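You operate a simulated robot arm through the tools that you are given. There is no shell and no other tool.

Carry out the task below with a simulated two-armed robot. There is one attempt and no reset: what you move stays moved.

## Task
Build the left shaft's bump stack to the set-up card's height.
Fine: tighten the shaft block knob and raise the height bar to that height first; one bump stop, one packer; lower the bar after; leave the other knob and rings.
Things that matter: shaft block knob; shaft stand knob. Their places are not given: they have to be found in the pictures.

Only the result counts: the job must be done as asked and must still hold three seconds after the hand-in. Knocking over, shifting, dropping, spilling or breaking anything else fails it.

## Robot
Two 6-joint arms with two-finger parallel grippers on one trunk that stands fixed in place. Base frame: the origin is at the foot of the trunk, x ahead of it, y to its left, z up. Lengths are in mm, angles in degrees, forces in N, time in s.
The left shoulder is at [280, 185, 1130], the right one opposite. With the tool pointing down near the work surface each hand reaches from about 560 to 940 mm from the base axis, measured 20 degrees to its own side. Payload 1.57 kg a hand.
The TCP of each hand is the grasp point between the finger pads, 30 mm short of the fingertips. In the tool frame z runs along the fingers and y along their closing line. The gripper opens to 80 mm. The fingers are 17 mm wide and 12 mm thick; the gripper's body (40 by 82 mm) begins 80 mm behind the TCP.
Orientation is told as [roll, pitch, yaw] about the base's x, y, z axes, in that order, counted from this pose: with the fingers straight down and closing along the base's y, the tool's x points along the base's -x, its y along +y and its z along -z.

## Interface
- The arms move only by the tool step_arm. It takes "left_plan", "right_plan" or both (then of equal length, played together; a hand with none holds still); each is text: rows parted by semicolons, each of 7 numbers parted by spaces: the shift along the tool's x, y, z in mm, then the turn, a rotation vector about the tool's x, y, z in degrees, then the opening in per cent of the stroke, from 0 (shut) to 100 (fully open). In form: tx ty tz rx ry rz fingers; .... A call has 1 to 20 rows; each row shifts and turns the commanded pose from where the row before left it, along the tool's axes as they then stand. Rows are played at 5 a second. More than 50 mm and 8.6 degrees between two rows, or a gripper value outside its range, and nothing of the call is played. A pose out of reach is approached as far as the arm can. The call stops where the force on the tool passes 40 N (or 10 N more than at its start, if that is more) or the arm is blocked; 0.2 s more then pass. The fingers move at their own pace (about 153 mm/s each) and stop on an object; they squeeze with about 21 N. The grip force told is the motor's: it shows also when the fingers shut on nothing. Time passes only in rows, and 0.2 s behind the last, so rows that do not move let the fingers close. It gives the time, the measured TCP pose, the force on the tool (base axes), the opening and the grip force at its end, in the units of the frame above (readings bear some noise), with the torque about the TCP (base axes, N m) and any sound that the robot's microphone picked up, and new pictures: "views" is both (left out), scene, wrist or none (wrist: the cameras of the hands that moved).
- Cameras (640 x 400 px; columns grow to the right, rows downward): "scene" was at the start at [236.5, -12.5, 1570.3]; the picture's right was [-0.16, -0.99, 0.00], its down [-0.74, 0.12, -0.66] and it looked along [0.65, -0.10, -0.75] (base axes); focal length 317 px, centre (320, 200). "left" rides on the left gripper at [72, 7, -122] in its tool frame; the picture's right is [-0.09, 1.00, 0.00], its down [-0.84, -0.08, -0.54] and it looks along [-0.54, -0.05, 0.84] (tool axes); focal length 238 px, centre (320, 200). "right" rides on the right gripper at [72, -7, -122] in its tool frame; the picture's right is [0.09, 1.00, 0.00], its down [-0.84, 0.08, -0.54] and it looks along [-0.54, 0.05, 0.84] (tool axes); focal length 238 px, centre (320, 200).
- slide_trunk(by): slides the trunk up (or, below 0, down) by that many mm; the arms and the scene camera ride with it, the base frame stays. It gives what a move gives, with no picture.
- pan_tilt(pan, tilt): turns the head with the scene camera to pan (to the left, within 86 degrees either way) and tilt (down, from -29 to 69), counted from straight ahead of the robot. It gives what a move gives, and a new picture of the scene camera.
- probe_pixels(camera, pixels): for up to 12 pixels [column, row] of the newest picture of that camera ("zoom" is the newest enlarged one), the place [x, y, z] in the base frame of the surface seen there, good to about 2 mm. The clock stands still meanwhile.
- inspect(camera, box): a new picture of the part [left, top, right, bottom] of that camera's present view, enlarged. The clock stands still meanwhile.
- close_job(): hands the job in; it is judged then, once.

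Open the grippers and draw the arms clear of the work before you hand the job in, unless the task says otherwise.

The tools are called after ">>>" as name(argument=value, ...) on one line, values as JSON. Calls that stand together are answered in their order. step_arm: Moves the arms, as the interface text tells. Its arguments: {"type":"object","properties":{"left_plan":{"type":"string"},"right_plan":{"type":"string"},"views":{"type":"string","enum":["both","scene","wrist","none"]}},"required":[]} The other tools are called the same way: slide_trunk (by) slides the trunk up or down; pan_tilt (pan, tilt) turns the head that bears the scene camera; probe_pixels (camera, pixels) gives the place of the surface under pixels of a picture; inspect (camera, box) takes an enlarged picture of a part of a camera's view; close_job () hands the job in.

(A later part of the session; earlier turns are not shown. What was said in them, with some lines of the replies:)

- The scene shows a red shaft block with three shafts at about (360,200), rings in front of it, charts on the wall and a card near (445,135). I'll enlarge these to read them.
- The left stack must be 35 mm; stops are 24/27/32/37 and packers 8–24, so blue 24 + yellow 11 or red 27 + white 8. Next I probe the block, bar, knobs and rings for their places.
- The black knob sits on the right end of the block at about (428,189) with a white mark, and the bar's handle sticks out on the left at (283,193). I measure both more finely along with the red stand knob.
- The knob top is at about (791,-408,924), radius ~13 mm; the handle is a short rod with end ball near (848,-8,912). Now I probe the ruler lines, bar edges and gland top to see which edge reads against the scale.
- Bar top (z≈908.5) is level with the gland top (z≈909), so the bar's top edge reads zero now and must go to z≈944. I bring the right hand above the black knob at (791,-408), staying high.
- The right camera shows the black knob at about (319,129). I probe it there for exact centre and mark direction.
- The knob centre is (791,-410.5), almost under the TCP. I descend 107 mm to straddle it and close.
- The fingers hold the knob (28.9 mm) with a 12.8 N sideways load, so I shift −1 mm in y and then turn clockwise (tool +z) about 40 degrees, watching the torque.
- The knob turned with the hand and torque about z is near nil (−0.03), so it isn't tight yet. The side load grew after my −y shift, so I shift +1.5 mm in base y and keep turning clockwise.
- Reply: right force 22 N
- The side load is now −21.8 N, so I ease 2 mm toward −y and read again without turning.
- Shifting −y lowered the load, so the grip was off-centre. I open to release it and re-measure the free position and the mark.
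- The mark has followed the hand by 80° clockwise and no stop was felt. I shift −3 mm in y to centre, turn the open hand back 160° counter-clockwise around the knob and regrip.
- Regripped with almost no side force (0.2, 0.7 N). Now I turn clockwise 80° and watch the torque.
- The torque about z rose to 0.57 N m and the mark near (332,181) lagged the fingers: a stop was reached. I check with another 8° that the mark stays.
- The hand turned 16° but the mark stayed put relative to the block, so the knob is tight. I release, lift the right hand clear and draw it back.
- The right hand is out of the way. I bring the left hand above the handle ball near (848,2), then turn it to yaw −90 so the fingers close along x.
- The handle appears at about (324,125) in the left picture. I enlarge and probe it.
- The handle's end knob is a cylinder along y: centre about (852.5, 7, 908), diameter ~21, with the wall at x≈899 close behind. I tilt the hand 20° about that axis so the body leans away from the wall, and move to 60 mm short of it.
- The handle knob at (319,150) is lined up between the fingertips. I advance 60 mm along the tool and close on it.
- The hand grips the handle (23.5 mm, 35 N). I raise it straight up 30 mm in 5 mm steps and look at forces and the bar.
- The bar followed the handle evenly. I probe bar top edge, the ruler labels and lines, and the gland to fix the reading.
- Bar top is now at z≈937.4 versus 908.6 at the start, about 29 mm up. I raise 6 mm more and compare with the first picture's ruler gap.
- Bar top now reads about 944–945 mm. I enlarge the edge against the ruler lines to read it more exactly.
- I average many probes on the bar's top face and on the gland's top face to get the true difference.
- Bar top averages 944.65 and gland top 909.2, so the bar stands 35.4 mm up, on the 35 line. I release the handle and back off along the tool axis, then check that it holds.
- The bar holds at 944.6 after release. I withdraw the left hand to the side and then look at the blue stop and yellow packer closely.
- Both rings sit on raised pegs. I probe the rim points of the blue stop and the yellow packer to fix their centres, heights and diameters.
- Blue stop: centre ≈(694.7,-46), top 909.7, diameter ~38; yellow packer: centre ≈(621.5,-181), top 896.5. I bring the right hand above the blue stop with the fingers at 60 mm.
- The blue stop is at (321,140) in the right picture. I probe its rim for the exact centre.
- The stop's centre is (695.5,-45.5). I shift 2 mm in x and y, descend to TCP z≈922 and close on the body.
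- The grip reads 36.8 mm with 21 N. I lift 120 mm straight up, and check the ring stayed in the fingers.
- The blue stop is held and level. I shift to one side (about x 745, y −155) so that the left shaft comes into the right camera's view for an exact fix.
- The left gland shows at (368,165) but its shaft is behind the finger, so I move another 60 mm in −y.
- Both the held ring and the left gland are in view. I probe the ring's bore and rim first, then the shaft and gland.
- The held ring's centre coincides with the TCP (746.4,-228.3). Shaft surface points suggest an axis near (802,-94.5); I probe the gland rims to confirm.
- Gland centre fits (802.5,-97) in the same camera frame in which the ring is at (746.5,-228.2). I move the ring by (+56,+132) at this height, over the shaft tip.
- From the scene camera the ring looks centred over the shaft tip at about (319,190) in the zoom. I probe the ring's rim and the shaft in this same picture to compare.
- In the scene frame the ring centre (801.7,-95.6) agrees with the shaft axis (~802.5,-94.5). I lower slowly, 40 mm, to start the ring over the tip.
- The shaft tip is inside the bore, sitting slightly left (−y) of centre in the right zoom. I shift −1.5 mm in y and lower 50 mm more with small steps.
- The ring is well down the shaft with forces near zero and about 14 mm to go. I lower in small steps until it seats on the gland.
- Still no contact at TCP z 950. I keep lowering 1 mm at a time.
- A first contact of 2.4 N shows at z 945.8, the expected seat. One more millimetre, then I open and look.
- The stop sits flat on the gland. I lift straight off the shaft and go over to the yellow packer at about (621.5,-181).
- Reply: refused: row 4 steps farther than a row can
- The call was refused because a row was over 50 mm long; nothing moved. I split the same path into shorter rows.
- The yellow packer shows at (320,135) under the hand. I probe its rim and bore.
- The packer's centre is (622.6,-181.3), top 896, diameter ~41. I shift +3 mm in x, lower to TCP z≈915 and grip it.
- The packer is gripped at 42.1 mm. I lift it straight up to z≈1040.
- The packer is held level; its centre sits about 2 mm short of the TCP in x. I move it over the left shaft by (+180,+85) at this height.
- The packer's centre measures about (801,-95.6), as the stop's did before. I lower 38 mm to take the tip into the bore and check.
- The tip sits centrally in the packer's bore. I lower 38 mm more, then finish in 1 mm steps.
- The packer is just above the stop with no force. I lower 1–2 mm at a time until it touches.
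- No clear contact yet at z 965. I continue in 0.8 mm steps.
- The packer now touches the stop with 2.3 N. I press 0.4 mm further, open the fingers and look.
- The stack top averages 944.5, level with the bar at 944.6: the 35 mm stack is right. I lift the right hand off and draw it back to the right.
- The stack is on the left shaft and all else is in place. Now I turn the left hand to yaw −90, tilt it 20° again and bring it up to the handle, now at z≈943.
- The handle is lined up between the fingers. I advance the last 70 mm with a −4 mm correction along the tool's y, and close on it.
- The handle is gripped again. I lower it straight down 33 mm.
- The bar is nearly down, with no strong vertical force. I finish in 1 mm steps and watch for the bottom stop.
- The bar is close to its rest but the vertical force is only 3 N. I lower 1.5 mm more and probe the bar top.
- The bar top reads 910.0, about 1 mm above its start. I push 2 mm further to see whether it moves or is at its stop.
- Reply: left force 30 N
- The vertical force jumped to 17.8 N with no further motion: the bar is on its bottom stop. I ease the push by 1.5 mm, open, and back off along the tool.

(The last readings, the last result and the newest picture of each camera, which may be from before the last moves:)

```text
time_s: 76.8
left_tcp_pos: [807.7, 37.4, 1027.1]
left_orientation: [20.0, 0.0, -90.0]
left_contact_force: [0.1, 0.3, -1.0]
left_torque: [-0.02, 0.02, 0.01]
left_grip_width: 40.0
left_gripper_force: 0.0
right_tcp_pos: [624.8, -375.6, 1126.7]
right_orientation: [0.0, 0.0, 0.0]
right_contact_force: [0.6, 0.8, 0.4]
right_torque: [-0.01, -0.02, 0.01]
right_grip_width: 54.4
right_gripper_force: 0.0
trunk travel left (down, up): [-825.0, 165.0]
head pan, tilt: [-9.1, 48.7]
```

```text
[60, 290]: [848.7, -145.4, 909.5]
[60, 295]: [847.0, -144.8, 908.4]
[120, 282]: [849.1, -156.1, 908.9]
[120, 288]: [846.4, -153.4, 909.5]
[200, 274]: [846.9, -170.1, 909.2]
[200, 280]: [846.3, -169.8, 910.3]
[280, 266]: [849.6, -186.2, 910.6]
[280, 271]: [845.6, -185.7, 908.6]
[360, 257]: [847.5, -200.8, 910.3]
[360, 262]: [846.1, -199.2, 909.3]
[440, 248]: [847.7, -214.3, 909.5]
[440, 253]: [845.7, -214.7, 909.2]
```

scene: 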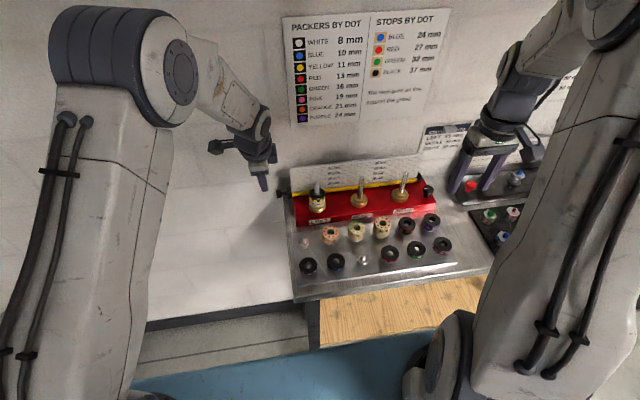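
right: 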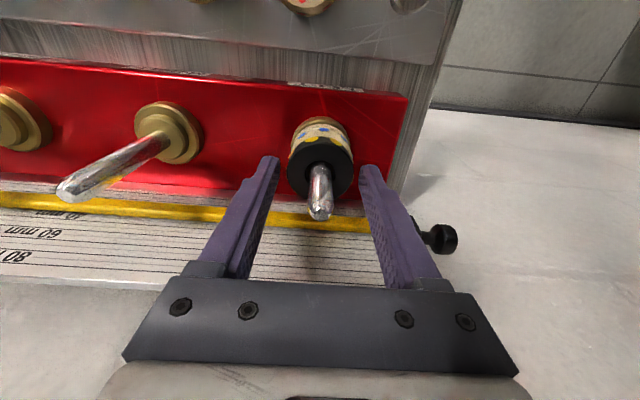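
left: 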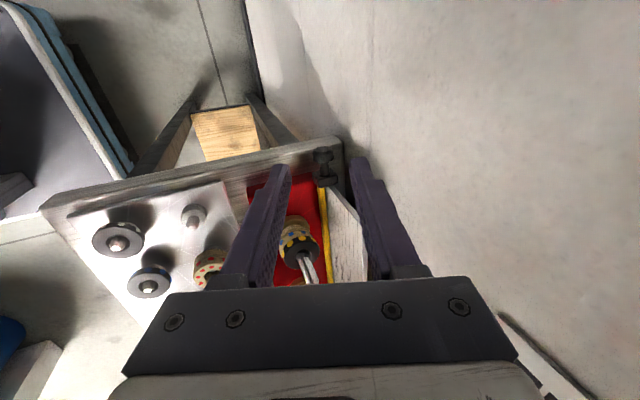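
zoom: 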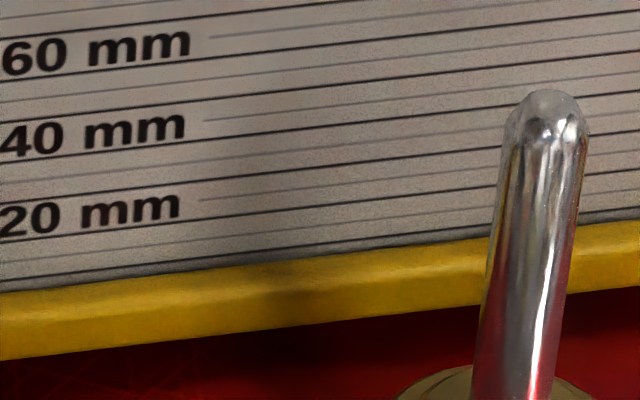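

The bar top averages 909.4, back at zero with the gland. I draw the left hand clear, open both grippers and take a last look.

>>> step_arm(left_plan="0 -30 -20 6.67 0 0 70; 0 -30 -20 6.67 0 0 80; 0 -30 -20 6.66 0 0 100; 30 -30 -10 0 0 -8.2 100; 30 -30 -10 0 0 -8.2 100; 30 -20 -10 0 0 -8.2 100; 30 0 0 0 0 -8.2 100; 20 0 0 0 0 -8.2 100; 0 0 0 0 0 -8.2 100; 0 0 0 0 0 -8.2 100; 0 0 0 0 0 -8.2 100; 0 0 0 0 0 -8.2 100; 0 0 0 0 0 -8.2 100; 0 0 0 0 0 -8 100", right_plan="20 0 -20 0 0 0 70; 20 0 -20 0 0 0 80; 20 0 -20 0 0 0 100; 20 0 -10 0 0 0 100; 20 0 0 0 0 0 100; 0 0 0 0 0 0 100; 0 0 0 0 0 0 100; 0 0 0 0 0 0 100; 0 0 0 0 0 0 100; 0 0 0 0 0 0 100; 0 0 0 0 0 0 100; 0 0 0 0 0 0 100; 0 0 0 0 0 0 100; 0 0 0 0 0 0 100")

>>> inspect(camera="scene", box=[270, 150, 470, 275])

>>> inspect(camera="scene", box=[301, 178, 341, 213])

>>> inspect(camera="scene", box=[440, 130, 640, 255])

```text
time_s: 79.8
left_tcp_pos: [592.4, 160.9, 1094.9]
left_orientation: [0.0, -0.1, 0.2]
left_contact_force: [-0.2, -0.5, -0.1]
left_torque: [0.02, -0.01, 0.01]
left_grip_width: 79.9
left_gripper_force: 0.1
right_tcp_pos: [524.7, -375.7, 1194.3]
right_orientation: [0.0, 0.1, 0.0]
right_contact_force: [-0.4, -1.3, 0.0]
right_torque: [0.0, 0.01, 0.01]
right_grip_width: 80.1
right_gripper_force: 0.1
trunk travel left (down, up): [-825.0, 165.0]
head pan, tilt: [-9.1, 48.7]
```

scene: 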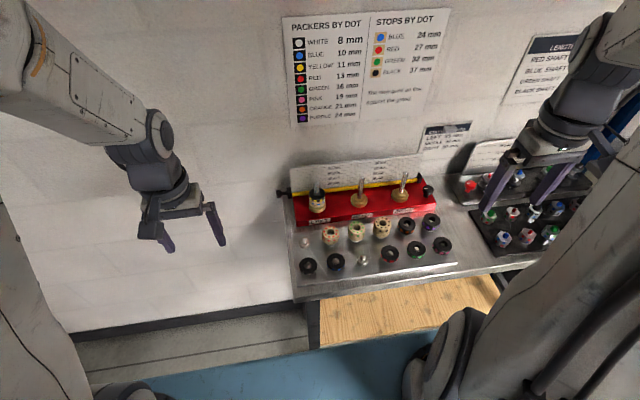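
right: 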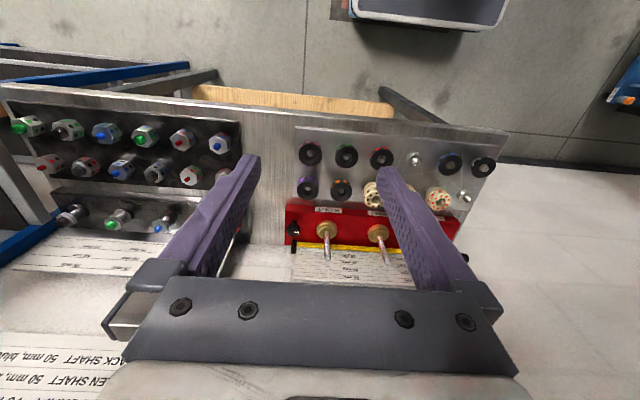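
left: 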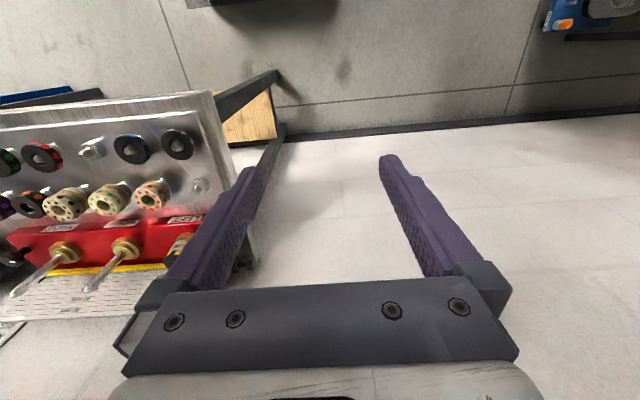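

```text
3.20 times, centred on (370, 212) of scene
```

zoom: 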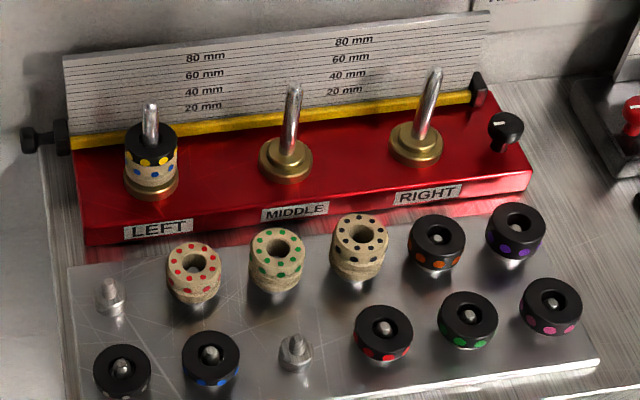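

```text
11.43 times, centred on (321, 196) of scene
```

zoom: 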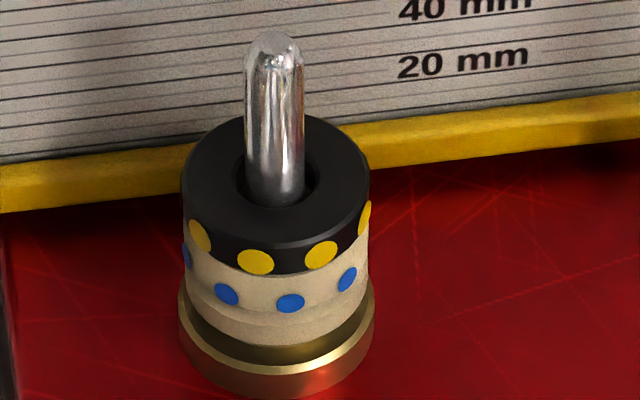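

```text
3.20 times, centred on (540, 192) of scene
```

zoom: 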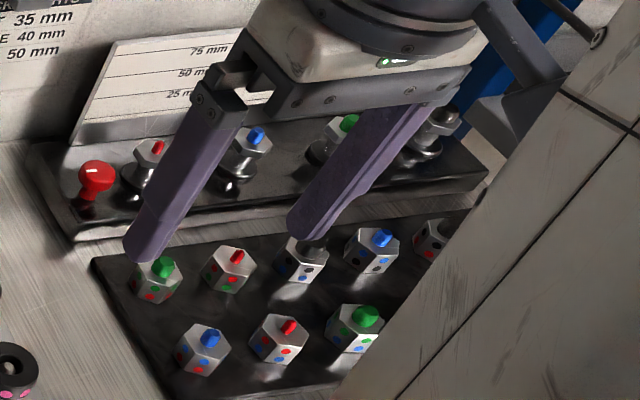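

The stack (blue stop below, yellow packer on top) sits on the left shaft, the bar is down, and the knob is tight. Nothing else has moved and both hands are open and clear, so I hand the job in.

>>> close_job()

```text
The job is handed in.
```

The left shaft now carries a 35 mm stack, the height on the set-up card: the blue-dot stop (24 mm) against the gland, with the yellow-dot packer (11 mm) on top. The job is handed in; no verdict came back.

- **Knob:** I turned the shaft block knob clockwise about 120° until it came up against a stop.
- **Bar up:** I raised the height bar to the 35 mm line before any ring went on. It measured about 35.3 mm above the gland and held there after I let go.
- **Stack:** Its top measured about 35.3 mm above the gland, level with the raised bar. The probe is good to about 2 mm.
- **Bar down:** I lowered the bar onto its bottom stop, and it now sits level with the gland top again.
- **Left alone:** I didn't touch the red shaft stand knob or the other rings, and they look unmoved in the last pictures.

The red stop with the white packer would also have made 35 mm. I chose blue and yellow because the 11 mm packer is easier to grip than the 8 mm one.
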